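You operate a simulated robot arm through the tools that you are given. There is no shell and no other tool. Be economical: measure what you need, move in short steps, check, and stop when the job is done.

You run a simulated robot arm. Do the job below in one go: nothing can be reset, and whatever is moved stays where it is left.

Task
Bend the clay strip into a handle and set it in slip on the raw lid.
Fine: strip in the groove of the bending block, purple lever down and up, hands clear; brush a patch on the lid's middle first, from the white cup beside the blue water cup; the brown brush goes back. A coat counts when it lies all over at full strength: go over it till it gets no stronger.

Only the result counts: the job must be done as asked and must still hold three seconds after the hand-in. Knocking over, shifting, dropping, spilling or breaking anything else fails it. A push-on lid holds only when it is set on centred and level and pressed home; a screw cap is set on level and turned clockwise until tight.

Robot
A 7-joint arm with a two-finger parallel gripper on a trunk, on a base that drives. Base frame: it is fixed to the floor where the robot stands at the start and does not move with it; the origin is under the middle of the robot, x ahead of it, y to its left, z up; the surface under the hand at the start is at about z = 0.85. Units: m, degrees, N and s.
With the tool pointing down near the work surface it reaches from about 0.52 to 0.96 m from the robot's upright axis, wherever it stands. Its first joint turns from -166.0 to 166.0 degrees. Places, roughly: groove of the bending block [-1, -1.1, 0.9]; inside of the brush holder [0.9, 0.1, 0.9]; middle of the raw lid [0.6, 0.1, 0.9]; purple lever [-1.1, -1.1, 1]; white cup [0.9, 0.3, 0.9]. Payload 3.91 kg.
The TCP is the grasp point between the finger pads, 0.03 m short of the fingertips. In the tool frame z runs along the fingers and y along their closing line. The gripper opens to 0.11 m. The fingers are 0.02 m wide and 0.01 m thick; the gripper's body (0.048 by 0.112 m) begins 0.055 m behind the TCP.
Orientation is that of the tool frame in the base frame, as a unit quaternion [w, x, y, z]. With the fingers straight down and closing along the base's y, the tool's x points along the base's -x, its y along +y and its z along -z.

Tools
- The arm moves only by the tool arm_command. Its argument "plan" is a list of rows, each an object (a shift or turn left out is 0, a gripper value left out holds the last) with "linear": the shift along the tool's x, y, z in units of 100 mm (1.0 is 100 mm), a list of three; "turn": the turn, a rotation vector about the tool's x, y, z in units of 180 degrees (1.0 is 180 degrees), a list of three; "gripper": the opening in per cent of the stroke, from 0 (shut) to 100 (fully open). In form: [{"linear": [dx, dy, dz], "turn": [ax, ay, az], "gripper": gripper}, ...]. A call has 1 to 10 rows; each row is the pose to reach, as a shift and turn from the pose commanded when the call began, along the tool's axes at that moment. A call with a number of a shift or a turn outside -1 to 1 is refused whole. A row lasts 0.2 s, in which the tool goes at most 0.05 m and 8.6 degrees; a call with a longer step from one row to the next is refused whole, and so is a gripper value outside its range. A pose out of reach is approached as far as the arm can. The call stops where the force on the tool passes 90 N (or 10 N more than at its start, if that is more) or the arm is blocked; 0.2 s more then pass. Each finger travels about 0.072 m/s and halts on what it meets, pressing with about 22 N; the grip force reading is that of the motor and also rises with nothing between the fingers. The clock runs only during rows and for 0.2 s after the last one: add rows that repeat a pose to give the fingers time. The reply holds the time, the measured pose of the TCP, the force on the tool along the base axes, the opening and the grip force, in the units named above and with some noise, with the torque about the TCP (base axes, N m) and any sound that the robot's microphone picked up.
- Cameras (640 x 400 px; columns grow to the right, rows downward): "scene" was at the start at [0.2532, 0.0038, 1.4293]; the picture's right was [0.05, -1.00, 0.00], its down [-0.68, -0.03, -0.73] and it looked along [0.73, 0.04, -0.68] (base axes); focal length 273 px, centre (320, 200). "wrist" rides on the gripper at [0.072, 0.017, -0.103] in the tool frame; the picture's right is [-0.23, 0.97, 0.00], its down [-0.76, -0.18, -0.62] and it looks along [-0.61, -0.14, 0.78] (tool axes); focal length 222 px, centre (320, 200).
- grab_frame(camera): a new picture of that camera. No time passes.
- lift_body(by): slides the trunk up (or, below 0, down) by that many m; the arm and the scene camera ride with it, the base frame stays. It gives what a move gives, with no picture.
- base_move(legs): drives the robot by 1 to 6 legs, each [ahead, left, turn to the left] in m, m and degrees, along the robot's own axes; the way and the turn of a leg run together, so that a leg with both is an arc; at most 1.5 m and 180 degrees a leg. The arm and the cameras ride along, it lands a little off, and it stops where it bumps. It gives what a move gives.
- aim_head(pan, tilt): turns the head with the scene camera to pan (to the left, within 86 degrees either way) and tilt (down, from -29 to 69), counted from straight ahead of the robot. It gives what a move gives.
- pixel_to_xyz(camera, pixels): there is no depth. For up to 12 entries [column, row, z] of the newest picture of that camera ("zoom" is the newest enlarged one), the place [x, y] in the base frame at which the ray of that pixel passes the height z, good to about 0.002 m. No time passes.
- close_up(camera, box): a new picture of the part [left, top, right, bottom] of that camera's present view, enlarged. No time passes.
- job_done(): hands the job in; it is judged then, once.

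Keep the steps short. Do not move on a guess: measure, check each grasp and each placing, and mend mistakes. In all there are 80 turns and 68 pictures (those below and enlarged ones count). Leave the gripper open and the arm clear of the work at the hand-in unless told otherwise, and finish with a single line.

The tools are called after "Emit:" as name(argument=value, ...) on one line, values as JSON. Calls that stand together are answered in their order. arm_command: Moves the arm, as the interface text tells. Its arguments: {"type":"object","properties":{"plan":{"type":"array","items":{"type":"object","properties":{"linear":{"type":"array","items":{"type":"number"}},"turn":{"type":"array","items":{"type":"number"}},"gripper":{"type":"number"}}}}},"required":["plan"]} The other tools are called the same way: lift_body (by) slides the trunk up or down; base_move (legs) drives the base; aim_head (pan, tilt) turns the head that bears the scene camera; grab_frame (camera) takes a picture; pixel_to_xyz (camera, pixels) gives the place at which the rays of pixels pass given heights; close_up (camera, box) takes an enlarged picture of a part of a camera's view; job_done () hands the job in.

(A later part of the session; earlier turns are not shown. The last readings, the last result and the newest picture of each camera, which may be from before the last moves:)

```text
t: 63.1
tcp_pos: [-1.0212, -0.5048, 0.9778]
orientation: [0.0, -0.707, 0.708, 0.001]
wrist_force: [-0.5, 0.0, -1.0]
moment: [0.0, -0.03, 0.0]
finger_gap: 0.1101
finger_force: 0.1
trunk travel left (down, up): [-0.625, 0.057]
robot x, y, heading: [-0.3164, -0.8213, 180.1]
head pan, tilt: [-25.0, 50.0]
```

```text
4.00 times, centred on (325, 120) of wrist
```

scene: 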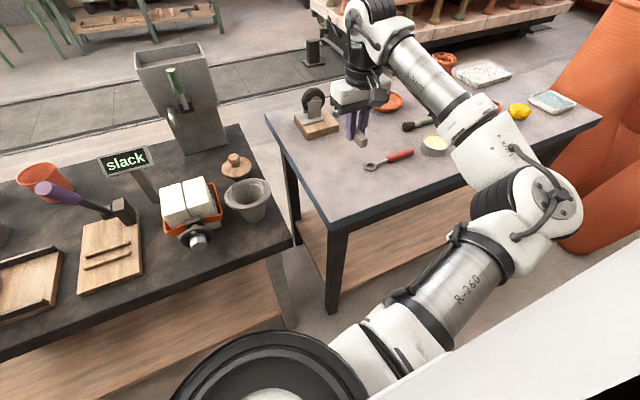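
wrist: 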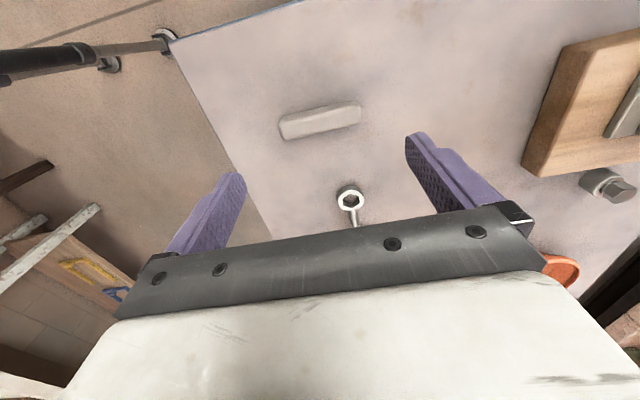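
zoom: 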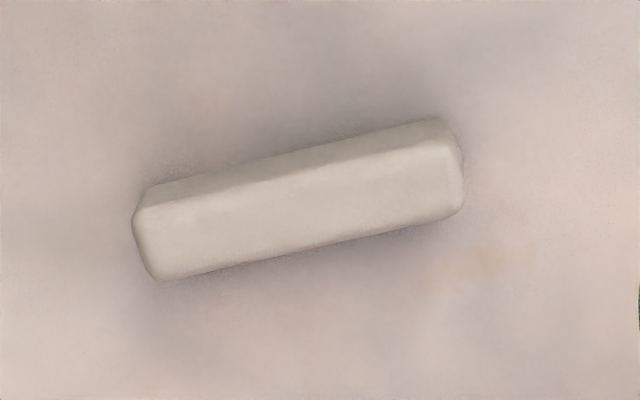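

Strip centre (-1.022,-0.503), 83 mm long. I grasp it by the ends with the hand leaned 15° about the closing line, so that it will be flat in the groove while the hand leans away from the lever.

Emit:
arm_command(plan=[{"linear": [0.03, 0, 0.1], "turn": [0, -0.0417, 0]}, {"linear": [0.06, 0.01, 0.2], "turn": [0, -0.0833, 0]}, {"linear": [0.06, 0.01, 0.5], "turn": [0, -0.0833, 0]}, {"linear": [0.06, 0.01, 0.75], "turn": [0, -0.0833, 0]}, {"linear": [0.06, 0.01, 0.75], "turn": [0, -0.0833, 0]}])

Emit:
grab_frame(camera="wrist")

```text
t: 64.3
tcp_pos: [-1.0226, -0.5111, 0.902]
orientation: [0.093, -0.701, 0.701, 0.093]
wrist_force: [-0.1, 0.3, 0.4]
moment: [0.02, -0.02, -0.01]
finger_gap: 0.11
finger_force: 0.1
trunk travel left (down, up): [-0.625, 0.057]
robot x, y, heading: [-0.3155, -0.8203, 179.7]
head pan, tilt: [-25.0, 50.0]
```

```text
39 pictures are left
```

wrist: 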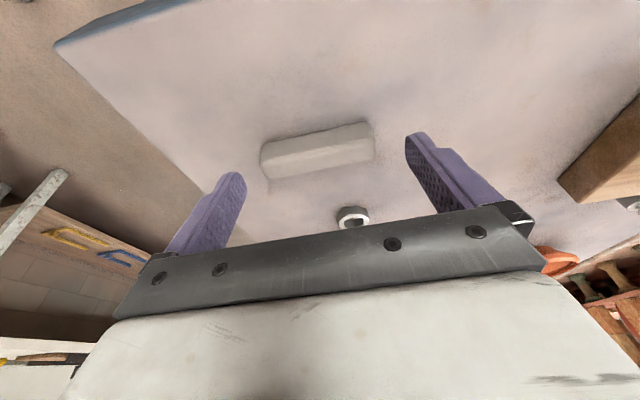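

Aligned. Straight down 18 mm, then close onto the ends.

Emit:
arm_command(plan=[{"linear": [0.024, 0, 0.087]}, {"linear": [0.047, 0, 0.174]}, {"linear": [0.047, 0, 0.174]}])

Emit:
arm_command(plan=[{"gripper": 74}, {"gripper": 65}, {"gripper": 65}, {"gripper": 65}])

Emit:
arm_command(plan=[{"linear": [-0.05, 0, -0.19]}, {"linear": [-0.13, 0, -0.48]}, {"linear": [-0.13, 0, -0.48]}])

Emit:
grab_frame(camera="wrist")

```text
t: 65.1
tcp_pos: [-1.0222, -0.5111, 0.884]
orientation: [0.092, -0.7, 0.702, 0.092]
wrist_force: [0.6, 0.1, 0.2]
moment: [-0.01, 0.0, 0.0]
finger_gap: 0.11
finger_force: 0.0
trunk travel left (down, up): [-0.625, 0.057]
robot x, y, heading: [-0.3139, -0.8247, 179.9]
head pan, tilt: [-25.0, 50.0]
```

```text
t: 66.1
tcp_pos: [-1.0232, -0.5117, 0.8849]
orientation: [0.092, -0.7, 0.702, 0.092]
wrist_force: [0.6, 0.0, -0.3]
moment: [-0.03, -0.02, -0.01]
finger_gap: 0.072
finger_force: 0.8
trunk travel left (down, up): [-0.625, 0.057]
robot x, y, heading: [-0.3164, -0.818, 180.0]
head pan, tilt: [-25.0, 50.0]
```

```text
t: 66.9
tcp_pos: [-1.0222, -0.5107, 0.9328]
orientation: [0.092, -0.7, 0.702, 0.092]
wrist_force: [-0.4, 0.3, -0.6]
moment: [0.02, -0.03, -0.05]
finger_gap: 0.0721
finger_force: 0.6
trunk travel left (down, up): [-0.625, 0.057]
robot x, y, heading: [-0.3178, -0.8186, 180.1]
head pan, tilt: [-25.0, 50.0]
```

```text
38 pictures are left
```

wrist: 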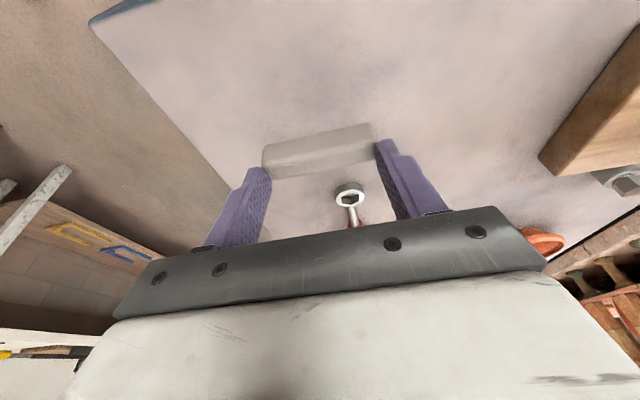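

Gap 72 mm but little force; I look closely whether the strip is in the fingers.

Emit:
close_up(camera="wrist", box=[220, 90, 460, 250])

Emit:
close_up(camera="scene", box=[300, 60, 460, 200])

```text
2.50 times, centred on (340, 170) of wrist
```

zoom: 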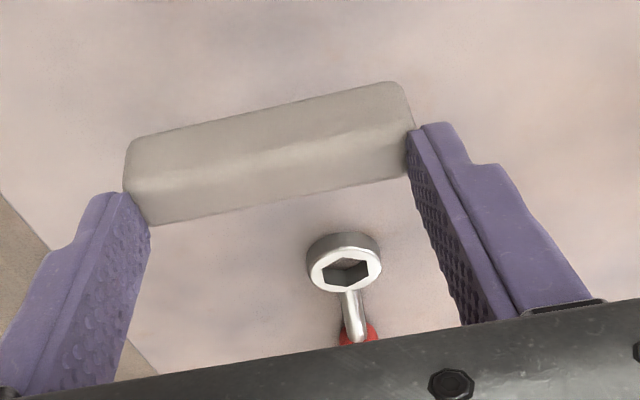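

```text
2.86 times, centred on (380, 130) of scene
```

zoom: 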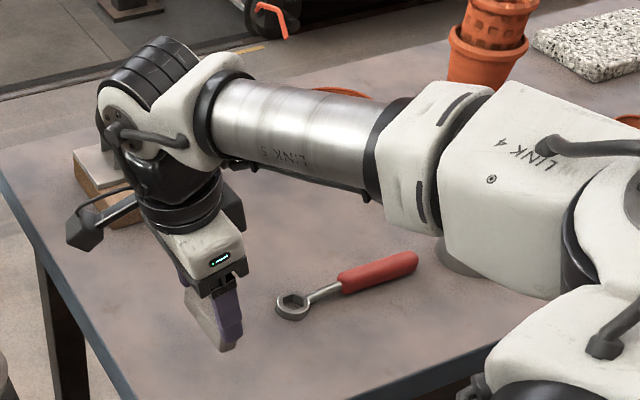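

It is lifted but only lightly pinched. I tighten the command so the fingers press properly.

Emit:
arm_command(plan=[{"gripper": 62}, {"gripper": 60}, {"gripper": 60}])

Emit:
close_up(camera="wrist", box=[220, 90, 460, 250])

```text
t: 67.7
tcp_pos: [-1.0214, -0.5114, 0.9319]
orientation: [0.092, -0.7, 0.702, 0.092]
wrist_force: [0.0, -0.2, -0.1]
moment: [-0.01, 0.02, 0.0]
finger_gap: 0.0709
finger_force: 22.0
trunk travel left (down, up): [-0.625, 0.057]
robot x, y, heading: [-0.3191, -0.8206, 179.9]
head pan, tilt: [-25.0, 50.0]
```

```text
2.50 times, centred on (340, 170) of wrist
```

zoom: 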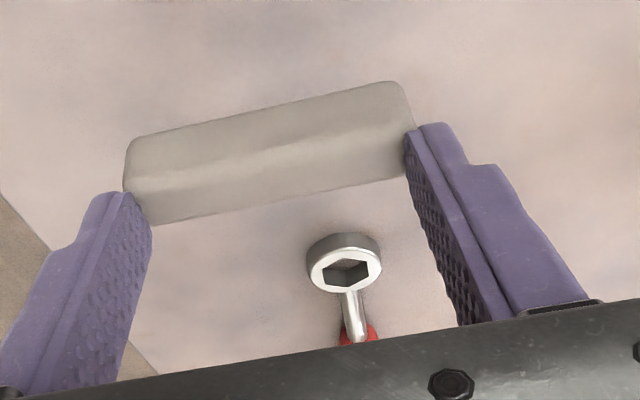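

Held at 22 N. I lift it, then turn the hand back by a quarter about the vertical while lifting further.

Emit:
arm_command(plan=[{"linear": [-0.1, 0, -0.38]}, {"linear": [-0.2, 0, -0.75]}, {"linear": [-0.26, 0, -0.966]}, {"linear": [-0.26, 0, -0.966]}])

Emit:
arm_command(plan=[{"linear": [-0.026, 0, -0.097], "turn": [-0.01165, 0, -0.04347]}, {"linear": [-0.052, 0, -0.193], "turn": [-0.0233, 0, -0.08694]}, {"linear": [-0.078, 0, -0.29], "turn": [-0.03495, 0, -0.13041]}, {"linear": [-0.104, 0, -0.386], "turn": [-0.0466, 0, -0.17388]}, {"linear": [-0.13, 0, -0.483], "turn": [-0.05825, 0, -0.21735]}, {"linear": [-0.156, 0, -0.58], "turn": [-0.0699, 0, -0.26082]}, {"linear": [-0.182, 0, -0.676], "turn": [-0.08155, 0, -0.30429]}, {"linear": [-0.208, 0, -0.773], "turn": [-0.0932, 0, -0.34776]}, {"linear": [-0.234, 0, -0.87], "turn": [-0.10485, 0, -0.39123]}, {"linear": [-0.26, 0, -0.966], "turn": [-0.1165, 0, -0.4347]}])

Emit:
arm_command(plan=[{"turn": [-0.0065, 0, -0.02415]}, {"turn": [-0.01295, 0, -0.0483]}, {"turn": [-0.01295, 0, -0.0483]}])

Emit:
base_move(legs=[[0, 0.57, 0]])

Emit:
grab_frame(camera="scene")

```text
t: 68.7
tcp_pos: [-1.0206, -0.5111, 1.035]
orientation: [0.093, -0.701, 0.702, 0.092]
wrist_force: [-0.7, 0.0, -0.8]
moment: [0.03, 0.0, 0.02]
finger_gap: 0.0709
finger_force: 22.0
trunk travel left (down, up): [-0.625, 0.057]
robot x, y, heading: [-0.3143, -0.8234, 179.7]
head pan, tilt: [-25.0, 50.0]
```

```text
t: 70.9
tcp_pos: [-1.0238, -0.5109, 1.1324]
orientation: [-0.01, 0.989, -0.077, -0.129]
wrist_force: [0.2, 0.1, -0.4]
moment: [0.0, -0.02, 0.0]
finger_gap: 0.0708
finger_force: 21.9
trunk travel left (down, up): [-0.625, 0.057]
robot x, y, heading: [-0.3133, -0.8194, 180.1]
head pan, tilt: [-25.0, 50.0]
```

```text
t: 71.7
tcp_pos: [-1.0235, -0.5117, 1.1322]
orientation: [0.0, 0.991, 0.0, -0.131]
wrist_force: [0.1, -0.5, 0.3]
moment: [0.0, -0.01, -0.01]
finger_gap: 0.0708
finger_force: 21.9
trunk travel left (down, up): [-0.625, 0.057]
robot x, y, heading: [-0.3162, -0.82, 179.9]
head pan, tilt: [-25.0, 50.0]
```

```text
t: 76.6
tcp_pos: [-1.0246, -1.0828, 1.1331]
orientation: [0.0, 0.991, 0.001, -0.13]
wrist_force: [0.7, 0.9, -0.1]
moment: [-0.03, -0.01, 0.01]
finger_gap: 0.071
finger_force: 22.8
trunk travel left (down, up): [-0.625, 0.057]
robot x, y, heading: [-0.3164, -1.3903, -180.1]
head pan, tilt: [-25.0, 50.0]
```

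```text
34 pictures are left
```

scene: 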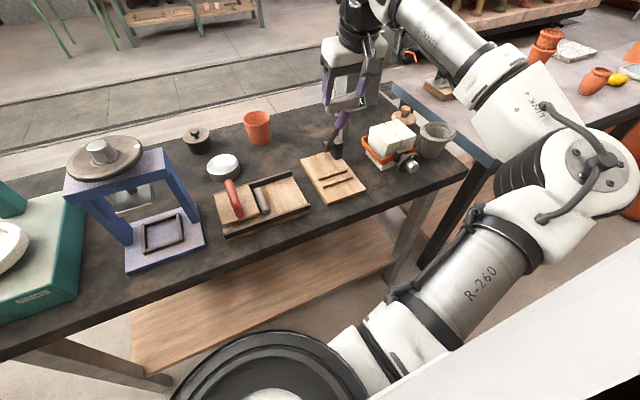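

A clear view from the other side. I enlarge the block to fix the heights of ridges and lever.

Emit:
close_up(camera="scene", box=[280, 40, 420, 210])

```text
2.35 times, centred on (350, 125) of scene
```

zoom: 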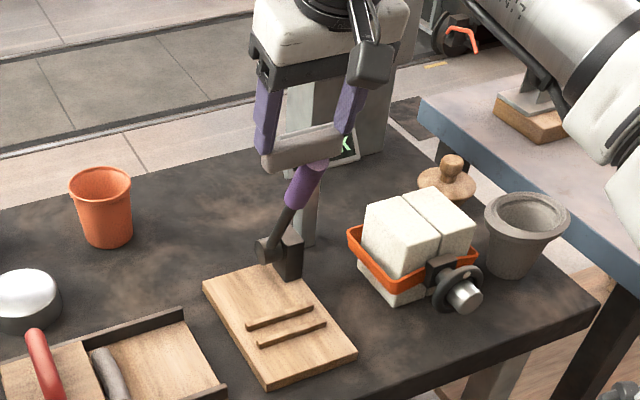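

Emit:
pixel_to_xyz(camera="zoom", pixels=[[248, 328, 0.875], [312, 306, 0.875], [260, 346, 0.875], [325, 323, 0.875], [248, 328, 0.865], [325, 323, 0.865], [268, 250, 0.9], [268, 250, 0.92], [314, 166, 1.06], [314, 166, 1.09], [266, 386, 0.865], [355, 352, 0.865]])

```text
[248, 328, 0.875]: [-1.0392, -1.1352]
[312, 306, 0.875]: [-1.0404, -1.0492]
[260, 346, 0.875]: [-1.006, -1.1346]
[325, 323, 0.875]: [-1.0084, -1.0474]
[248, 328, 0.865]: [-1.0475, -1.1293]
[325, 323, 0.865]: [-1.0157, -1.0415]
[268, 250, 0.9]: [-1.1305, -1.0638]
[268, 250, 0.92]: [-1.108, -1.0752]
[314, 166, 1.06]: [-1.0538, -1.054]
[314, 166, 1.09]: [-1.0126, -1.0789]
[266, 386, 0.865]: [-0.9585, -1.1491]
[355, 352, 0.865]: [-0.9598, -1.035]
```

Triangulated: lever tip at about (-1.028,-1.073,1.083), leaning 27° right over the groove; ridges centre (-1.0235,-1.0905), tops ≈0.875. So I come in from the front along a 22° slant, parallel to the lever: first move +x clear of the lever.

Emit:
arm_command(plan=[{"linear": [0.3, 0.04, -0.08]}, {"linear": [0.6, 0.077, -0.16]}, {"linear": [0.9, 0.077, -0.12]}, {"linear": [0.989, 0.077, 0.004], "turn": [0, -0.0389, 0]}, {"linear": [0.989, 0.077, 0.004], "turn": [0, -0.0389, 0]}])

Emit:
arm_command(plan=[{"linear": [0, 0, 0.3]}, {"linear": [0, 0, 0.6]}, {"linear": [0, 0, 0.9]}, {"linear": [0, 0, 0.9]}])

Emit:
close_up(camera="scene", box=[280, 40, 420, 210])

```text
t: 77.8
tcp_pos: [-0.9279, -1.0904, 1.105]
orientation: [0.0, 0.982, 0.0, -0.191]
wrist_force: [-0.6, 0.7, -0.1]
moment: [0.01, -0.01, 0.01]
finger_gap: 0.071
finger_force: 22.3
trunk travel left (down, up): [-0.625, 0.057]
robot x, y, heading: [-0.318, -1.3878, -180.2]
head pan, tilt: [-25.0, 50.0]
```

```text
t: 78.8
tcp_pos: [-0.9607, -1.0885, 1.0234]
orientation: [0.001, 0.982, 0.001, -0.191]
wrist_force: [-0.4, -0.4, -0.2]
moment: [-0.01, -0.01, 0.02]
finger_gap: 0.0707
finger_force: 22.1
trunk travel left (down, up): [-0.625, 0.057]
robot x, y, heading: [-0.3143, -1.3915, -180.1]
head pan, tilt: [-25.0, 50.0]
```

```text
2.35 times, centred on (350, 125) of scene
```

zoom: 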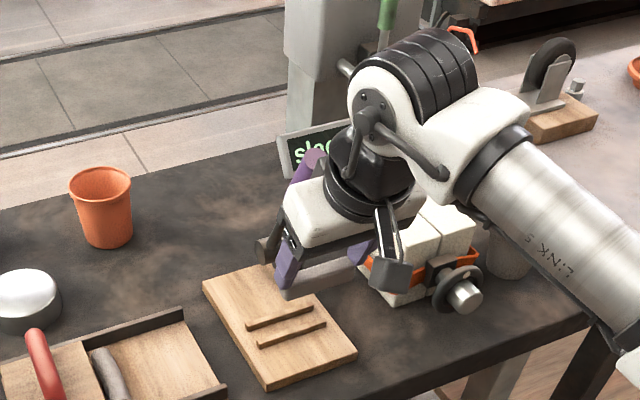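

The hand follows parallel to the lever, well clear. I go on down along the slant to just above the groove.

Emit:
arm_command(plan=[{"linear": [-0.01, 0.01, 0.3]}, {"linear": [-0.02, 0.01, 0.6]}, {"linear": [-0.025, 0.01, 0.9]}, {"linear": [-0.025, 0.01, 1.0]}, {"linear": [-0.025, 0.01, 1.0]}])

Emit:
close_up(camera="scene", box=[310, 110, 390, 210])

Emit:
grab_frame(camera="wrist")

```text
t: 80.0
tcp_pos: [-1.0019, -1.0912, 0.934]
orientation: [0.0, 0.982, 0.0, -0.191]
wrist_force: [-0.8, -0.3, -0.5]
moment: [-0.02, 0.0, -0.03]
finger_gap: 0.071
finger_force: 22.2
trunk travel left (down, up): [-0.625, 0.057]
robot x, y, heading: [-0.3187, -1.392, -179.9]
head pan, tilt: [-25.0, 50.0]
```

```text
4.00 times, centred on (350, 160) of scene
```

zoom: 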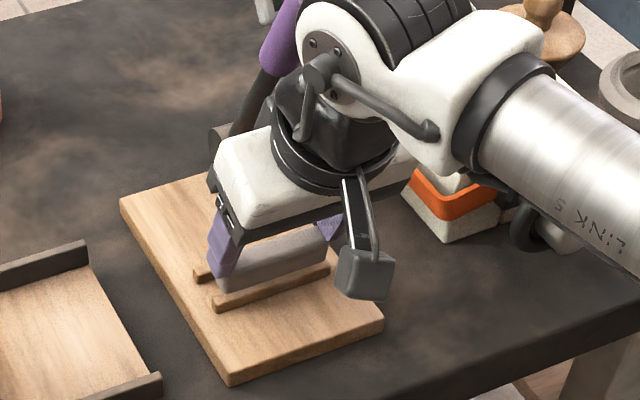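

```text
30 pictures are left
```

wrist: 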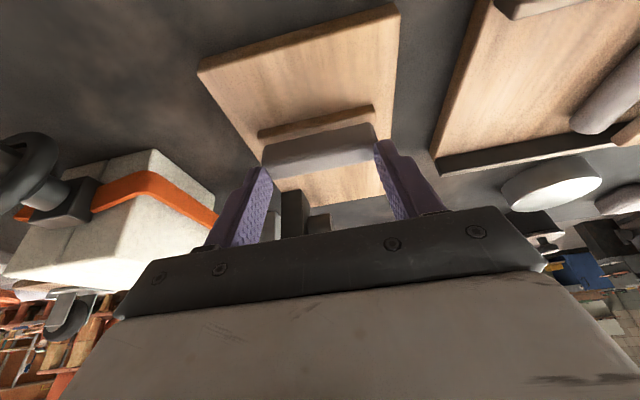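

Strip hangs over the groove between the ridges. Down in small steps until contact.

Emit:
arm_command(plan=[{"linear": [0.01, 0, 0.1]}, {"linear": [0.02, 0, 0.2]}, {"linear": [0.02, 0, 0.26]}, {"linear": [0.02, 0, 0.26]}])

Emit:
arm_command(plan=[{"linear": [0, 0, 0.02]}, {"linear": [0, 0, 0.04]}, {"linear": [0, 0, 0.04]}])

Emit:
arm_command(plan=[{"linear": [0, 0, 0.02]}, {"linear": [0, 0, 0.03]}, {"linear": [0, 0, 0.03]}])

```text
t: 81.0
tcp_pos: [-1.0092, -1.0909, 0.9105]
orientation: [0.0, 0.981, 0.0, -0.193]
wrist_force: [-0.9, 0.2, 17.5]
moment: [0.09, 0.03, 0.0]
finger_gap: 0.071
finger_force: 22.2
trunk travel left (down, up): [-0.625, 0.057]
robot x, y, heading: [-0.3186, -1.3904, -179.9]
head pan, tilt: [-25.0, 50.0]
```

```text
t: 81.8
tcp_pos: [-1.0103, -1.0907, 0.9076]
orientation: [-0.001, 0.981, 0.0, -0.193]
wrist_force: [9.9, 0.2, 30.8]
moment: [-0.84, -0.25, 0.3]
finger_gap: 0.0712
finger_force: 21.9
trunk travel left (down, up): [-0.625, 0.057]
robot x, y, heading: [-0.3133, -1.3891, -180.3]
head pan, tilt: [-25.0, 50.0]
```

```text
t: 82.6
tcp_pos: [-1.0098, -1.0903, 0.9077]
orientation: [-0.002, 0.981, 0.0, -0.196]
wrist_force: [20.6, 0.6, 48.3]
moment: [-1.67, -0.54, 0.68]
finger_gap: 0.0712
finger_force: 22.2
trunk travel left (down, up): [-0.625, 0.057]
robot x, y, heading: [-0.3141, -1.3902, -180.0]
head pan, tilt: [-25.0, 50.0]
```

Contact came 5–6 mm early, with push toward +x: something touches the rear ridge. I back off and look.

Emit:
arm_command(plan=[{"linear": [0, 0, -0.06]}, {"linear": [0, 0, -0.1]}, {"linear": [0, 0, -0.1]}])

Emit:
close_up(camera="wrist", box=[230, 80, 430, 220])

Emit:
close_up(camera="scene", box=[325, 145, 375, 195])

```text
t: 83.4
tcp_pos: [-1.0084, -1.0931, 0.9069]
orientation: [0.001, 0.982, 0.001, -0.189]
wrist_force: [0.0, 0.8, 0.0]
moment: [-0.02, -0.03, -0.01]
finger_gap: 0.0708
finger_force: 21.5
trunk travel left (down, up): [-0.625, 0.057]
robot x, y, heading: [-0.317, -1.3909, -179.9]
head pan, tilt: [-25.0, 50.0]
```

```text
2.86 times, centred on (330, 150) of wrist
```

zoom: 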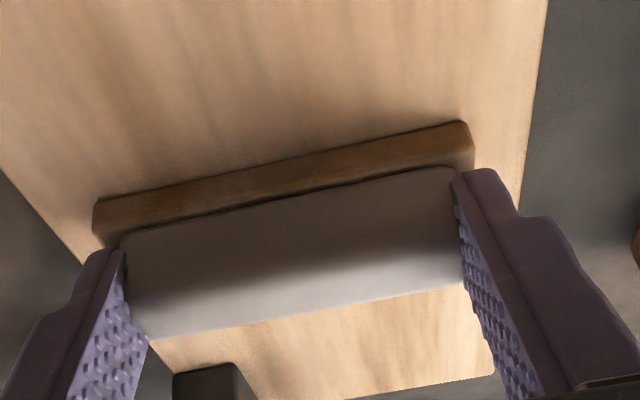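

```text
8.00 times, centred on (350, 170) of scene
```

zoom: 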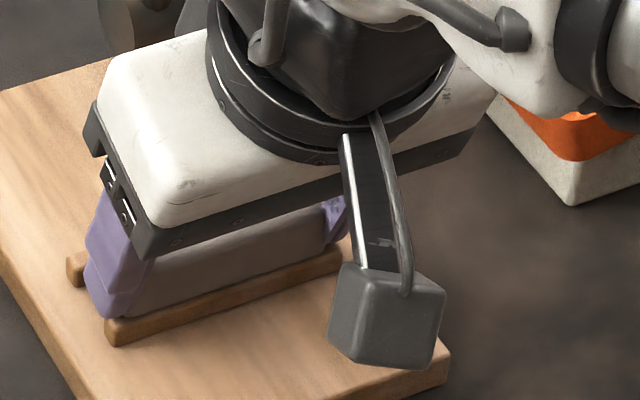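

The torque shows the -y finger's front lower corner meeting the front ridge's end (hand 3–4 mm too far forward). I shift 4 mm back (-x) and go down vertically, watching force.

Emit:
arm_command(plan=[{"linear": [-0.037, -0.02, 0.015]}, {"linear": [-0.022, -0.02, 0.052]}, {"linear": [-0.022, -0.02, 0.052]}])

Emit:
arm_command(plan=[{"linear": [0.008, 0, 0.019]}, {"linear": [0.015, 0, 0.037]}, {"linear": [0.015, 0, 0.037]}])

```text
t: 84.2
tcp_pos: [-1.0129, -1.0884, 0.9078]
orientation: [0.001, 0.981, 0.002, -0.193]
wrist_force: [0.0, -1.4, 11.5]
moment: [-0.26, 0.03, 0.08]
finger_gap: 0.0711
finger_force: 21.8
trunk travel left (down, up): [-0.625, 0.057]
robot x, y, heading: [-0.317, -1.39, -179.8]
head pan, tilt: [-25.0, 50.0]
```

```text
t: 85.0
tcp_pos: [-1.0123, -1.0901, 0.9079]
orientation: [0.0, 0.981, 0.001, -0.195]
wrist_force: [4.8, 1.2, 39.1]
moment: [-1.34, -0.02, 0.44]
finger_gap: 0.0709
finger_force: 21.9
trunk travel left (down, up): [-0.625, 0.057]
robot x, y, heading: [-0.3189, -1.3873, -180.1]
head pan, tilt: [-25.0, 50.0]
```

Again contact at the same finger corner. I measure the front ridge's edges in the last enlarged picture.

Emit:
pixel_to_xyz(camera="zoom", pixels=[[105, 319, 0.874], [112, 332, 0.874], [342, 263, 0.874], [336, 248, 0.874], [68, 260, 0.874], [70, 273, 0.874], [112, 345, 0.861], [345, 275, 0.861]])

Emit:
close_up(camera="scene", box=[325, 155, 365, 195])

```text
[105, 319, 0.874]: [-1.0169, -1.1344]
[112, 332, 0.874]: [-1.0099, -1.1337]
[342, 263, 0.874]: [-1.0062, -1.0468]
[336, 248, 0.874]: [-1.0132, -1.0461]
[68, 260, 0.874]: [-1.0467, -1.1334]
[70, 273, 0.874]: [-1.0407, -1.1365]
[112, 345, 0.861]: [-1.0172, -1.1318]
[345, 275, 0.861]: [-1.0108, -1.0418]
```

```text
10.00 times, centred on (345, 175) of scene
```

zoom: 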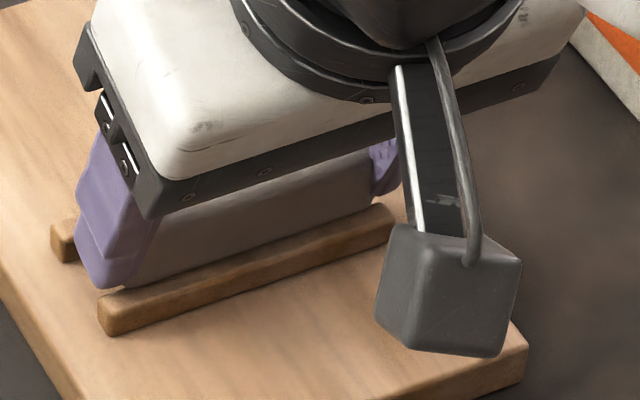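

The front ridge's inner edge is at ≈-1.015, so the groove's centre is x≈-1.0275. I lift a little, shift 4.5 mm back and go down.

Emit:
arm_command(plan=[{"linear": [-0.022, 0, -0.056]}, {"linear": [-0.064, 0, -0.039]}, {"linear": [-0.064, 0, -0.039]}, {"linear": [-0.045, 0, 0.007]}, {"linear": [-0.027, 0, 0.054]}, {"linear": [-0.027, 0, 0.054]}])

```text
t: 86.4
tcp_pos: [-1.0176, -1.0899, 0.8988]
orientation: [0.0, 0.982, 0.0, -0.191]
wrist_force: [-0.3, -1.6, 7.7]
moment: [-0.24, 0.01, -0.44]
finger_gap: 0.071
finger_force: 22.2
trunk travel left (down, up): [-0.625, 0.057]
robot x, y, heading: [-0.3163, -1.3895, -180.0]
head pan, tilt: [-25.0, 50.0]
```

It goes in now. Two more millimetres, then I see the load.

Emit:
arm_command(plan=[{"linear": [0.0075, 0, 0.0185]}, {"linear": [0.0075, 0, 0.0185]}])

Emit:
close_up(camera="wrist", box=[230, 80, 430, 220])

```text
t: 87.0
tcp_pos: [-1.0174, -1.0901, 0.8986]
orientation: [0.0, 0.981, 0.0, -0.193]
wrist_force: [-0.8, -1.0, 22.8]
moment: [-0.72, 0.11, -0.78]
finger_gap: 0.071
finger_force: 21.6
trunk travel left (down, up): [-0.625, 0.057]
robot x, y, heading: [-0.3171, -1.3922, -180.0]
head pan, tilt: [-25.0, 50.0]
```

```text
2.86 times, centred on (330, 150) of wrist
```

zoom: 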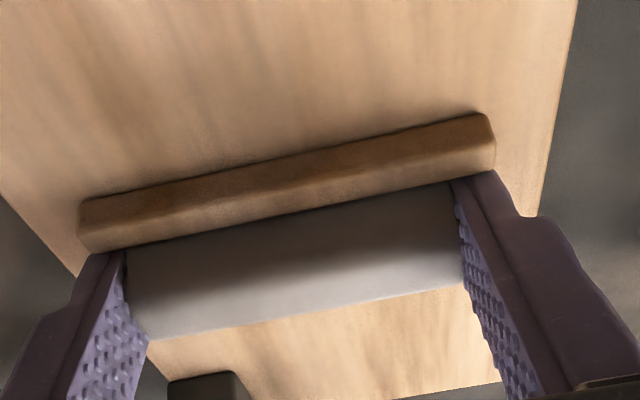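

The strip is down in the groove. I ease the load, open, and withdraw along the slant.

Emit:
arm_command(plan=[{"linear": [-0.0075, 0, -0.02]}, {"linear": [-0.0075, 0, -0.02], "gripper": 80}, {"linear": [-0.0075, 0, -0.02]}, {"linear": [-0.0075, 0, -0.02]}, {"linear": [-0.0075, 0, -0.2]}, {"linear": [-0.0075, 0, -0.5]}, {"linear": [-0.0075, 0, -0.9]}])

Emit:
arm_command(plan=[{"linear": [0, 0, -0.45]}, {"linear": [0, 0, -0.9]}, {"linear": [0.4, 0, -1]}, {"linear": [0.8, 0, -1]}])

Emit:
close_up(camera="scene", box=[280, 60, 400, 210])

```text
t: 88.6
tcp_pos: [-0.9814, -1.0892, 0.9798]
orientation: [0.0, 0.982, 0.001, -0.191]
wrist_force: [0.0, -0.6, -0.1]
moment: [0.01, -0.02, 0.02]
finger_gap: 0.088
finger_force: 0.1
trunk travel left (down, up): [-0.625, 0.057]
robot x, y, heading: [-0.316, -1.3898, -180.0]
head pan, tilt: [-25.0, 50.0]
```

```text
t: 89.6
tcp_pos: [-0.8713, -1.089, 1.042]
orientation: [0.0, 0.982, 0.001, -0.191]
wrist_force: [-0.8, -0.1, 0.4]
moment: [0.02, 0.0, 0.0]
finger_gap: 0.0881
finger_force: 0.1
trunk travel left (down, up): [-0.625, 0.057]
robot x, y, heading: [-0.3171, -1.3895, -180.2]
head pan, tilt: [-25.0, 50.0]
```

```text
2.67 times, centred on (340, 135) of scene
```

zoom: 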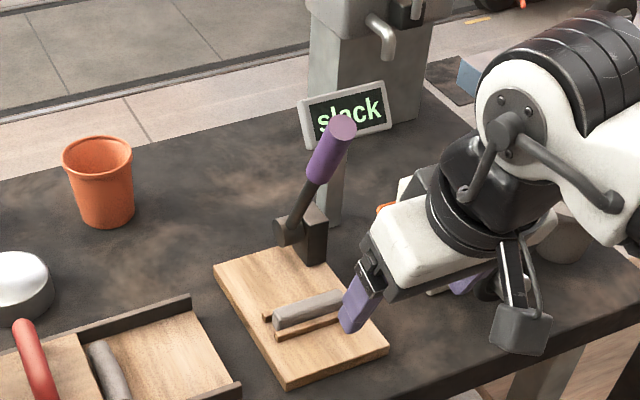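

Strip lies in the groove. Now the lever: I measure its points in this picture to get pivot and handle.

Emit:
pixel_to_xyz(camera="zoom", pixels=[[343, 127, 1.06], [343, 127, 1.08], [343, 127, 1.1], [317, 180, 1.0], [317, 180, 1.02], [317, 180, 1.04], [285, 235, 0.9], [285, 235, 0.92], [272, 325, 0.872], [345, 302, 0.872], [272, 318, 0.872], [343, 292, 0.872]])

```text
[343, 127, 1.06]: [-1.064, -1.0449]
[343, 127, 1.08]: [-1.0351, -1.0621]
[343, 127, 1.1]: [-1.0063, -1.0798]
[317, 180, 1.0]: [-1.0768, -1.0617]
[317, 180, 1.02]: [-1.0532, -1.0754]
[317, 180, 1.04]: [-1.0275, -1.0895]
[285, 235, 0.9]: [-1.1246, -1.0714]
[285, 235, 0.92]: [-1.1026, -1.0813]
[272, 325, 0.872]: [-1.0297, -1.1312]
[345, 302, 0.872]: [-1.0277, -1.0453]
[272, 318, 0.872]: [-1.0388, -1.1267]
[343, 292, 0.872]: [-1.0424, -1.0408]
```

Pivot ≈(-1.117,0.907), handle runs to ≈(-1.026,1.087) at y≈-1.074. I set the hand upright, open 60 %, and come over the handle.

Emit:
arm_command(plan=[{"linear": [-0.12, 0, -0.3], "turn": [0, 0.0407, 0], "gripper": 60}, {"linear": [-0.25, 0, -0.62], "turn": [0, 0.0814, 0]}, {"linear": [-0.375, 0, -0.927], "turn": [0, 0.1222, 0]}, {"linear": [-0.375, 0, -0.927], "turn": [0, 0.1222, 0]}])

Emit:
arm_command(plan=[{"linear": [-0.4, -0.08, -0.1]}, {"linear": [-0.8, -0.15, -0.2]}, {"linear": [-1, -0.15, -0.2]}, {"linear": [-1, -0.15, -0.2]}])

Emit:
arm_command(plan=[{"linear": [-0.32, 0, 0]}, {"linear": [-0.64, 0, 0.05]}, {"linear": [-0.64, 0, 0.3]}, {"linear": [-0.64, 0, 0.3]}])

Emit:
grab_frame(camera="wrist")

Emit:
close_up(camera="scene", box=[280, 40, 400, 190])

```text
t: 90.6
tcp_pos: [-0.8707, -1.0886, 1.1427]
orientation: [0.0, 1.0, 0.0, 0.001]
wrist_force: [1.1, 0.2, 0.4]
moment: [0.02, -0.01, 0.0]
finger_gap: 0.0659
finger_force: 0.1
trunk travel left (down, up): [-0.625, 0.057]
robot x, y, heading: [-0.3181, -1.3932, -180.1]
head pan, tilt: [-25.0, 50.0]
```

```text
t: 91.6
tcp_pos: [-0.973, -1.0732, 1.1608]
orientation: [0.0, 1.0, 0.0, 0.0]
wrist_force: [0.1, 0.0, -0.2]
moment: [-0.02, -0.04, 0.0]
finger_gap: 0.0658
finger_force: 0.0
trunk travel left (down, up): [-0.625, 0.057]
robot x, y, heading: [-0.3183, -1.39, -180.0]
head pan, tilt: [-25.0, 50.0]
```

```text
t: 92.6
tcp_pos: [-1.0292, -1.0745, 1.1397]
orientation: [0.001, 1.0, -0.004, 0.001]
wrist_force: [-0.1, -1.4, 0.3]
moment: [-0.01, -0.03, 0.01]
finger_gap: 0.0659
finger_force: 0.0
out of reach, approached as far as the arm can: row 2, 3, 4
trunk travel left (down, up): [-0.625, 0.057]
robot x, y, heading: [-0.3176, -1.3881, -180.1]
head pan, tilt: [-25.0, 50.0]
```

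```text
24 pictures are left
```

wrist: 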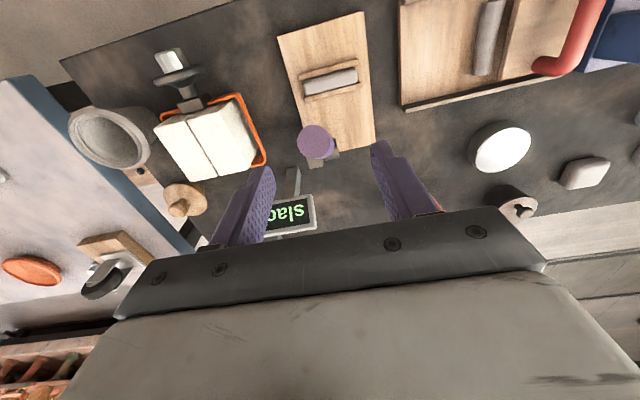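

```text
2.67 times, centred on (340, 115) of scene
```

zoom: 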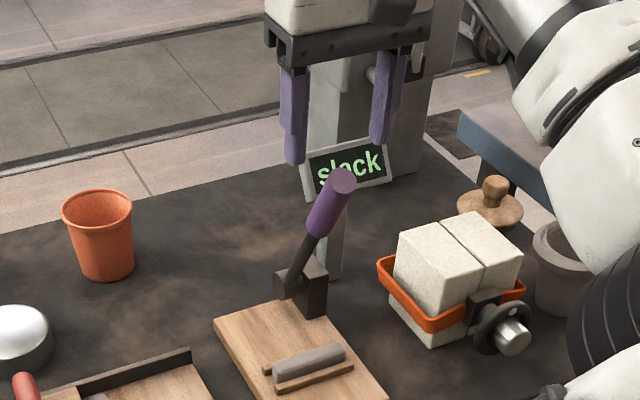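

Reach limit at this height, but close. I check the cap's place with the wrist view.

Emit:
pixel_to_xyz(camera="wrist", pixels=[[316, 142, 1.08], [316, 142, 1.09], [299, 142, 1.085], [333, 142, 1.085]])

Emit:
base_move(legs=[[0.04, 0, 0]])

```text
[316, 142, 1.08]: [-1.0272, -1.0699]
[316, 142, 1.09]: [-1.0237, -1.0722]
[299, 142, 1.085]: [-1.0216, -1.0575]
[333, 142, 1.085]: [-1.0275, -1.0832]
```

```text
t: 93.5
tcp_pos: [-1.0701, -1.074, 1.1379]
orientation: [0.001, 1.0, -0.004, 0.001]
wrist_force: [0.0, 0.4, -0.1]
moment: [-0.03, -0.03, 0.01]
finger_gap: 0.0661
finger_force: 0.2
trunk travel left (down, up): [-0.625, 0.057]
robot x, y, heading: [-0.3559, -1.3893, -180.0]
head pan, tilt: [-25.0, 50.0]
```

Cap centre ≈ (-1.025,-1.0705,1.085). I shift to the handle's middle, go down astride it, and close.

Emit:
arm_command(plan=[{"linear": [0.31, -0.035, 0]}, {"linear": [0.31, -0.035, 0.3]}, {"linear": [0.31, -0.035, 0.6]}, {"linear": [0.31, -0.035, 0.795]}, {"linear": [0.31, -0.035, 0.795]}])

Emit:
arm_command(plan=[{"gripper": 30}, {"gripper": 10}, {"gripper": 10}, {"gripper": 10}])

```text
t: 94.7
tcp_pos: [-1.0367, -1.0711, 1.0593]
orientation: [0.001, 1.0, -0.003, 0.0]
wrist_force: [0.7, 0.2, 0.3]
moment: [0.01, 0.02, -0.01]
finger_gap: 0.066
finger_force: 0.0
trunk travel left (down, up): [-0.625, 0.057]
robot x, y, heading: [-0.3549, -1.3915, -180.1]
head pan, tilt: [-25.0, 50.0]
```

```text
t: 95.7
tcp_pos: [-1.037, -1.0698, 1.0593]
orientation: [0.001, 1.0, -0.004, 0.001]
wrist_force: [-1.7, 3.9, 0.1]
moment: [-0.18, 0.06, 0.06]
finger_gap: 0.0248
finger_force: 45.4
trunk travel left (down, up): [-0.625, 0.057]
robot x, y, heading: [-0.3533, -1.3892, -179.8]
head pan, tilt: [-25.0, 50.0]
```

Gripped (25 mm). I swing it down along its arc, first to about 63°.

Emit:
arm_command(plan=[{"linear": [0.1, 0, 0.06]}, {"linear": [0.21, 0, 0.13]}, {"linear": [0.31, 0, 0.21]}, {"linear": [0.42, 0, 0.3]}, {"linear": [0.51, 0, 0.4]}, {"linear": [0.59, 0, 0.51]}, {"linear": [0.67, 0, 0.62]}, {"linear": [0.73, 0, 0.74]}, {"linear": [0.73, 0, 0.74]}])

```text
t: 97.7
tcp_pos: [-0.9643, -1.0707, 0.9862]
orientation: [0.001, 1.0, -0.003, 0.0]
wrist_force: [0.2, 6.8, 9.1]
moment: [-0.16, 1.25, 0.16]
finger_gap: 0.0246
finger_force: 45.2
trunk travel left (down, up): [-0.625, 0.057]
robot x, y, heading: [-0.3566, -1.388, -179.6]
head pan, tilt: [-25.0, 50.0]
```

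It follows with small force. I continue to ~86° and read.

Emit:
arm_command(plan=[{"linear": [0.05, 0, 0.12]}, {"linear": [0.1, 0, 0.25]}, {"linear": [0.13, 0, 0.36]}, {"linear": [0.16, 0, 0.48]}, {"linear": [0.175, 0, 0.57]}, {"linear": [0.18, 0, 0.66]}, {"linear": [0.18, 0, 0.66]}])

Emit:
close_up(camera="scene", box=[280, 60, 420, 220])

```text
t: 99.3
tcp_pos: [-0.9438, -1.0704, 0.9204]
orientation: [0.001, 1.0, -0.004, 0.0]
wrist_force: [11.4, 11.6, 8.5]
moment: [-0.27, 1.43, 0.18]
finger_gap: 0.0246
finger_force: 44.8
trunk travel left (down, up): [-0.625, 0.057]
robot x, y, heading: [-0.354, -1.3886, -180.1]
head pan, tilt: [-25.0, 50.0]
```

```text
2.50 times, centred on (350, 140) of scene
```

zoom: 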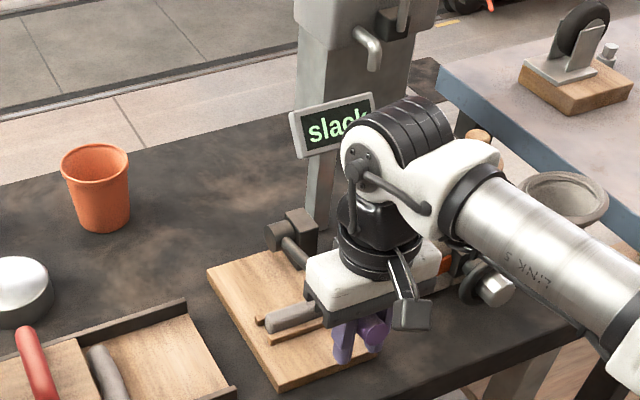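

Still light. I go down a bit further (to TCP 0.894) watching the sign and force.

Emit:
arm_command(plan=[{"linear": [0.003, 0, 0.08]}, {"linear": [0.003, 0, 0.16]}, {"linear": [0.0, 0, 0.22]}, {"linear": [-0.005, 0, 0.27]}, {"linear": [-0.005, 0, 0.27]}])

Emit:
close_up(camera="scene", box=[300, 60, 400, 200])

```text
t: 100.5
tcp_pos: [-0.9466, -1.0708, 0.8918]
orientation: [0.001, 1.0, -0.005, 0.001]
wrist_force: [22.1, 13.3, 6.1]
moment: [-0.27, 1.27, 0.3]
finger_gap: 0.0243
finger_force: 45.2
trunk travel left (down, up): [-0.625, 0.057]
robot x, y, heading: [-0.3598, -1.3923, -179.9]
head pan, tilt: [-25.0, 50.0]
```

```text
2.86 times, centred on (350, 130) of scene
```

zoom: 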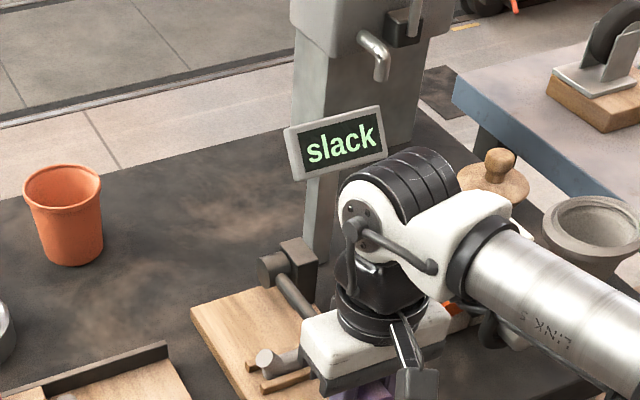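

Not yet at the stop, and the fingertips are close to the plate. I release, rise above the handle, close the fingers, and press from above instead.

Emit:
arm_command(plan=[{"linear": [0.03, 0, 0], "gripper": 40}, {"linear": [0.03, 0, 0], "gripper": 50}, {"linear": [0.03, 0, 0]}, {"linear": [0.03, 0, -0.3]}, {"linear": [0.03, 0, -0.6]}, {"linear": [0.03, 0, -0.6], "gripper": 0}, {"linear": [0.03, 0, -0.6]}, {"linear": [0.03, 0, -0.6]}, {"linear": [0.03, 0, -0.6]}])

Emit:
close_up(camera="scene", box=[300, 90, 400, 220])

```text
t: 102.5
tcp_pos: [-0.9435, -1.0745, 0.9523]
orientation: [0.001, 1.0, -0.003, -0.001]
wrist_force: [0.7, 0.1, 4.0]
moment: [-0.03, 0.01, 0.0]
finger_gap: 0.0001
finger_force: 21.8
trunk travel left (down, up): [-0.625, 0.057]
robot x, y, heading: [-0.3577, -1.3917, -179.9]
head pan, tilt: [-25.0, 50.0]
```

```text
3.08 times, centred on (350, 155) of scene
```

zoom: 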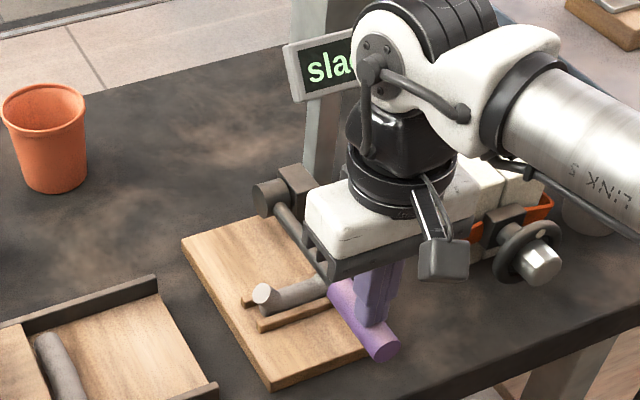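

The strip is already curving up at its ends. I press straight down step by step.

Emit:
arm_command(plan=[{"linear": [0, 0, 0.1]}, {"linear": [0, 0, 0.2]}, {"linear": [0, 0, 0.3]}, {"linear": [0, 0, 0.35]}, {"linear": [0, 0, 0.35]}])

Emit:
arm_command(plan=[{"linear": [0, 0, 0.05]}, {"linear": [0, 0, 0.1]}, {"linear": [0, 0, 0.1]}])

Emit:
close_up(camera="scene", box=[300, 90, 400, 220])

```text
t: 103.1
tcp_pos: [-0.9428, -1.0727, 0.9505]
orientation: [-0.006, 1.0, -0.003, -0.01]
wrist_force: [19.2, -10.1, 57.3]
moment: [-0.19, -1.15, -0.04]
finger_gap: 0.0
finger_force: 22.3
trunk travel left (down, up): [-0.625, 0.057]
robot x, y, heading: [-0.3596, -1.3915, -180.0]
head pan, tilt: [-25.0, 50.0]
stopped in row 3: the force on the tool passed its limit at 99 N (the readings are from after the stop); the commanded pose is now the measured one
```

```text
t: 103.6
tcp_pos: [-0.9459, -1.0714, 0.9517]
orientation: [-0.008, 1.0, -0.004, -0.016]
wrist_force: [16.8, -9.1, 56.3]
moment: [-0.18, -1.03, 0.02]
finger_gap: 0.0002
finger_force: 22.2
trunk travel left (down, up): [-0.625, 0.057]
robot x, y, heading: [-0.3527, -1.3911, -179.9]
head pan, tilt: [-25.0, 50.0]
stopped in row 2: the force on the tool passed its limit at 95 N (the readings are from after the stop); the commanded pose is now the measured one
```

```text
3.08 times, centred on (350, 155) of scene
```

zoom: 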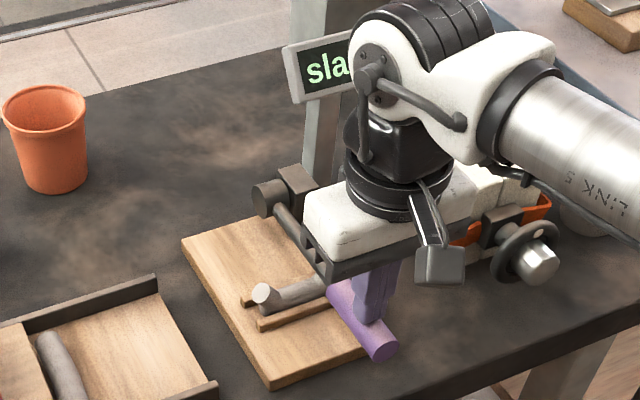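

The lever is hard on its lower stop (99 N, no motion) and the strip has curved. Now I grip the handle again to raise it.

Emit:
arm_command(plan=[{"linear": [0, 0, -0.1]}, {"linear": [0, 0, -0.15], "gripper": 55}, {"linear": [0, 0, -0.15], "turn": [0, -0.009, 0]}, {"linear": [0, 0, -0.15], "turn": [0, -0.009, 0]}, {"linear": [0, 0, -0.15], "turn": [0, -0.009, 0]}, {"linear": [0, 0, 0.15], "turn": [0, -0.009, 0]}, {"linear": [0, 0, 0.36], "turn": [0, -0.009, 0]}, {"linear": [0, 0, 0.36], "turn": [0, -0.009, 0]}])

Emit:
arm_command(plan=[{"gripper": 30}, {"gripper": 10}, {"gripper": 10}, {"gripper": 10}])

```text
t: 105.4
tcp_pos: [-0.9499, -1.0694, 0.9063]
orientation: [-0.005, 1.0, -0.003, -0.026]
wrist_force: [-0.3, 0.2, 0.1]
moment: [0.02, 0.0, 0.01]
finger_gap: 0.0604
finger_force: 0.0
trunk travel left (down, up): [-0.625, 0.057]
robot x, y, heading: [-0.3536, -1.3912, -180.0]
head pan, tilt: [-25.0, 50.0]
```

```text
t: 106.4
tcp_pos: [-0.9498, -1.0703, 0.908]
orientation: [-0.007, 1.0, -0.002, -0.026]
wrist_force: [0.3, -4.7, -0.7]
moment: [0.01, -0.15, 0.26]
finger_gap: 0.0246
finger_force: 44.7
trunk travel left (down, up): [-0.625, 0.057]
robot x, y, heading: [-0.3571, -1.3884, -179.8]
head pan, tilt: [-25.0, 50.0]
```

Gripped again. I swing it up along the arc, in two calls.

Emit:
arm_command(plan=[{"linear": [-0.015, 0, -0.14]}, {"linear": [-0.04, 0, -0.289]}, {"linear": [-0.07, 0, -0.4]}, {"linear": [-0.107, 0, -0.515]}, {"linear": [-0.155, 0, -0.62]}, {"linear": [-0.208, 0, -0.72]}, {"linear": [-0.28, 0, -0.835]}, {"linear": [-0.35, 0, -0.943]}, {"linear": [-0.35, 0, -0.943]}])

Emit:
arm_command(plan=[{"linear": [-0.09, 0, -0.1]}, {"linear": [-0.178, 0, -0.19]}, {"linear": [-0.28, 0, -0.28]}, {"linear": [-0.38, 0, -0.357]}, {"linear": [-0.49, 0, -0.43]}, {"linear": [-0.606, 0, -0.486]}, {"linear": [-0.606, 0, -0.486]}])

Emit:
close_up(camera="scene", box=[280, 60, 400, 220])

```text
t: 108.4
tcp_pos: [-0.9803, -1.0696, 1.0037]
orientation: [-0.006, 1.0, -0.003, -0.026]
wrist_force: [3.5, 0.2, -7.0]
moment: [-0.33, -1.32, 0.42]
finger_gap: 0.0246
finger_force: 45.0
trunk travel left (down, up): [-0.625, 0.057]
robot x, y, heading: [-0.3557, -1.3864, -179.9]
head pan, tilt: [-25.0, 50.0]
```

```text
t: 110.0
tcp_pos: [-1.0362, -1.0701, 1.0552]
orientation: [-0.007, 1.0, -0.003, -0.026]
wrist_force: [9.8, 1.4, -0.6]
moment: [-0.97, -1.41, 0.7]
finger_gap: 0.0248
finger_force: 44.7
trunk travel left (down, up): [-0.625, 0.057]
robot x, y, heading: [-0.3577, -1.3903, -179.8]
head pan, tilt: [-25.0, 50.0]
```

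```text
2.50 times, centred on (340, 140) of scene
```

zoom: 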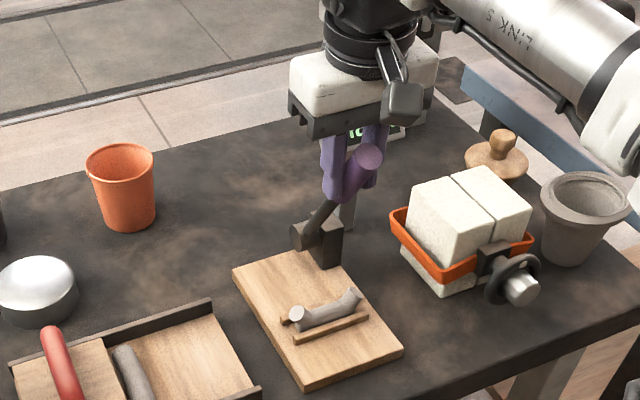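

The lever is up again and the strip has a bent shape. I let go, rise, and look closely at the handle.

Emit:
arm_command(plan=[{"gripper": 40}, {"gripper": 60}, {"gripper": 60}, {"linear": [0, 0, -0.4]}, {"linear": [0, 0, -0.8]}, {"linear": [0.3, 0, -0.95]}, {"linear": [0.7, 0, -0.95]}])

Emit:
close_up(camera="scene", box=[320, 140, 380, 200])

```text
t: 111.6
tcp_pos: [-0.9611, -1.0744, 1.1475]
orientation: [-0.006, 1.0, -0.002, -0.026]
wrist_force: [0.4, 0.5, 0.7]
moment: [0.0, 0.01, 0.0]
finger_gap: 0.066
finger_force: 0.1
trunk travel left (down, up): [-0.625, 0.057]
robot x, y, heading: [-0.3522, -1.3907, -179.7]
head pan, tilt: [-25.0, 50.0]
```

```text
6.67 times, centred on (350, 170) of scene
```

zoom: 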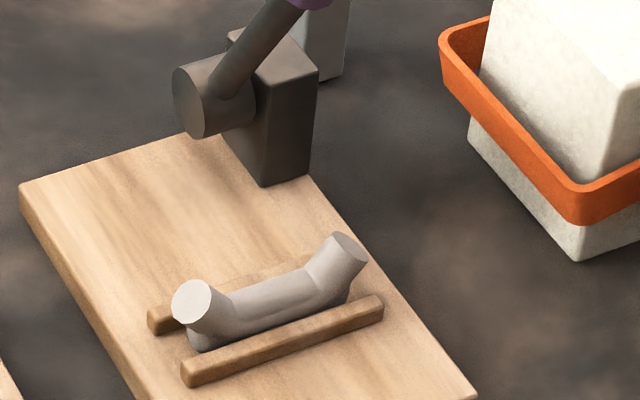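

The handle has a level middle and both ends turned up. I measure its ends for the pick-up.

Emit:
pixel_to_xyz(camera="zoom", pixels=[[172, 305, 0.886], [192, 303, 0.886], [350, 248, 0.886], [368, 258, 0.886], [270, 280, 0.876], [270, 318, 0.87], [230, 310, 0.872], [310, 280, 0.872], [205, 345, 0.863], [350, 290, 0.868]])

```text
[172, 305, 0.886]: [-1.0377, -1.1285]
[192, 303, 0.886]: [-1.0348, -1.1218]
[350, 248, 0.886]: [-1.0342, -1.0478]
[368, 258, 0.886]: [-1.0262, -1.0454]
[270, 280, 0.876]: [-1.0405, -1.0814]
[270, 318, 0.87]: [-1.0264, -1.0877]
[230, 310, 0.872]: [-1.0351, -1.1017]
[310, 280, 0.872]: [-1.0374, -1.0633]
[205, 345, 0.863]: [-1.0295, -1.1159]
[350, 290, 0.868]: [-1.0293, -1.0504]
```

Handle centre ≈ (-1.032,-1.087), about 80 mm span. I tilt to 22°, open wide, and go down the slant to it.

Emit:
arm_command(plan=[{"linear": [0.1, 0.04, 0.15], "turn": [0, -0.0352, 0], "gripper": 95}, {"linear": [0.2, 0.08, 0.3], "turn": [0, -0.0704, 0]}, {"linear": [0.218, 0.126, 0.464], "turn": [0, -0.1056, 0]}, {"linear": [0.218, 0.126, 0.464], "turn": [0, -0.1056, 0]}])

Emit:
arm_command(plan=[{"linear": [0, 0, 0.3]}, {"linear": [0, 0, 0.6]}, {"linear": [0, 0, 0.9]}, {"linear": [0, 0, 1.0]}, {"linear": [0, 0, 1.0]}])

Emit:
arm_command(plan=[{"linear": [0, 0, 0.3]}, {"linear": [0, 0, 0.6]}, {"linear": [0, 0, 0.75]}, {"linear": [0, 0, 0.75]}])

Emit:
close_up(camera="wrist", box=[200, 60, 460, 240])

```text
t: 112.6
tcp_pos: [-0.9422, -1.0872, 1.0979]
orientation: [-0.007, 0.981, -0.002, -0.191]
wrist_force: [-0.2, -0.1, -0.2]
moment: [-0.01, 0.03, -0.02]
finger_gap: 0.1046
finger_force: 0.0
trunk travel left (down, up): [-0.625, 0.057]
robot x, y, heading: [-0.353, -1.3908, -180.1]
head pan, tilt: [-25.0, 50.0]
```

```text
t: 113.8
tcp_pos: [-0.9792, -1.0841, 1.0048]
orientation: [-0.006, 0.982, -0.001, -0.19]
wrist_force: [-0.6, 0.0, 0.8]
moment: [0.01, 0.0, 0.04]
finger_gap: 0.1043
finger_force: 0.0
trunk travel left (down, up): [-0.625, 0.057]
robot x, y, heading: [-0.3547, -1.3904, -179.9]
head pan, tilt: [-25.0, 50.0]
```

```text
t: 114.8
tcp_pos: [-1.0088, -1.0819, 0.934]
orientation: [-0.007, 0.982, -0.002, -0.191]
wrist_force: [-0.6, 0.1, 0.8]
moment: [0.01, -0.01, 0.0]
finger_gap: 0.1048
finger_force: 0.0
trunk travel left (down, up): [-0.625, 0.057]
robot x, y, heading: [-0.3553, -1.3912, -180.1]
head pan, tilt: [-25.0, 50.0]
```

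```text
2.22 times, centred on (330, 150) of wrist
```

zoom: 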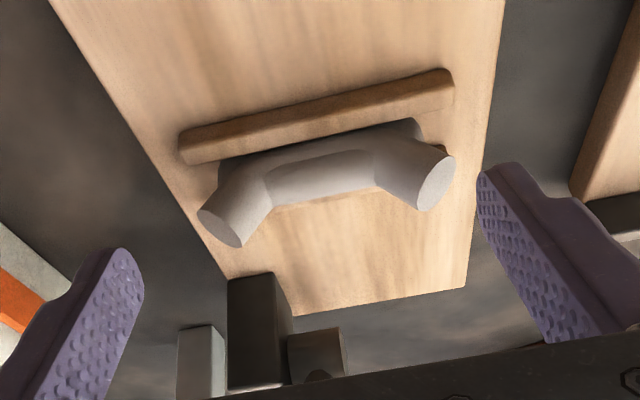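

The ends rise clearly. One tight enlargement to understand the shape before gripping.

Emit:
close_up(camera="wrist", box=[270, 85, 400, 180])

```text
4.21 times, centred on (335, 132) of wrist
```

zoom: 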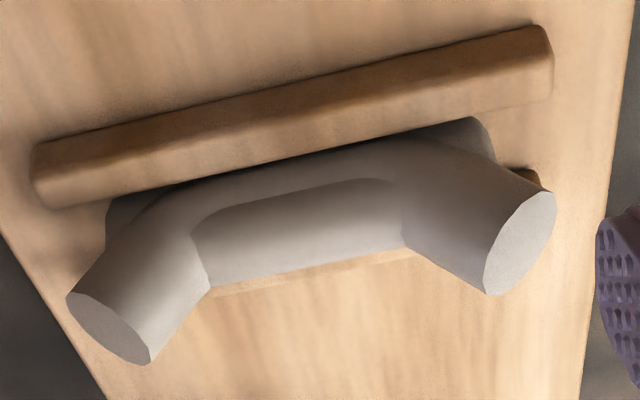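

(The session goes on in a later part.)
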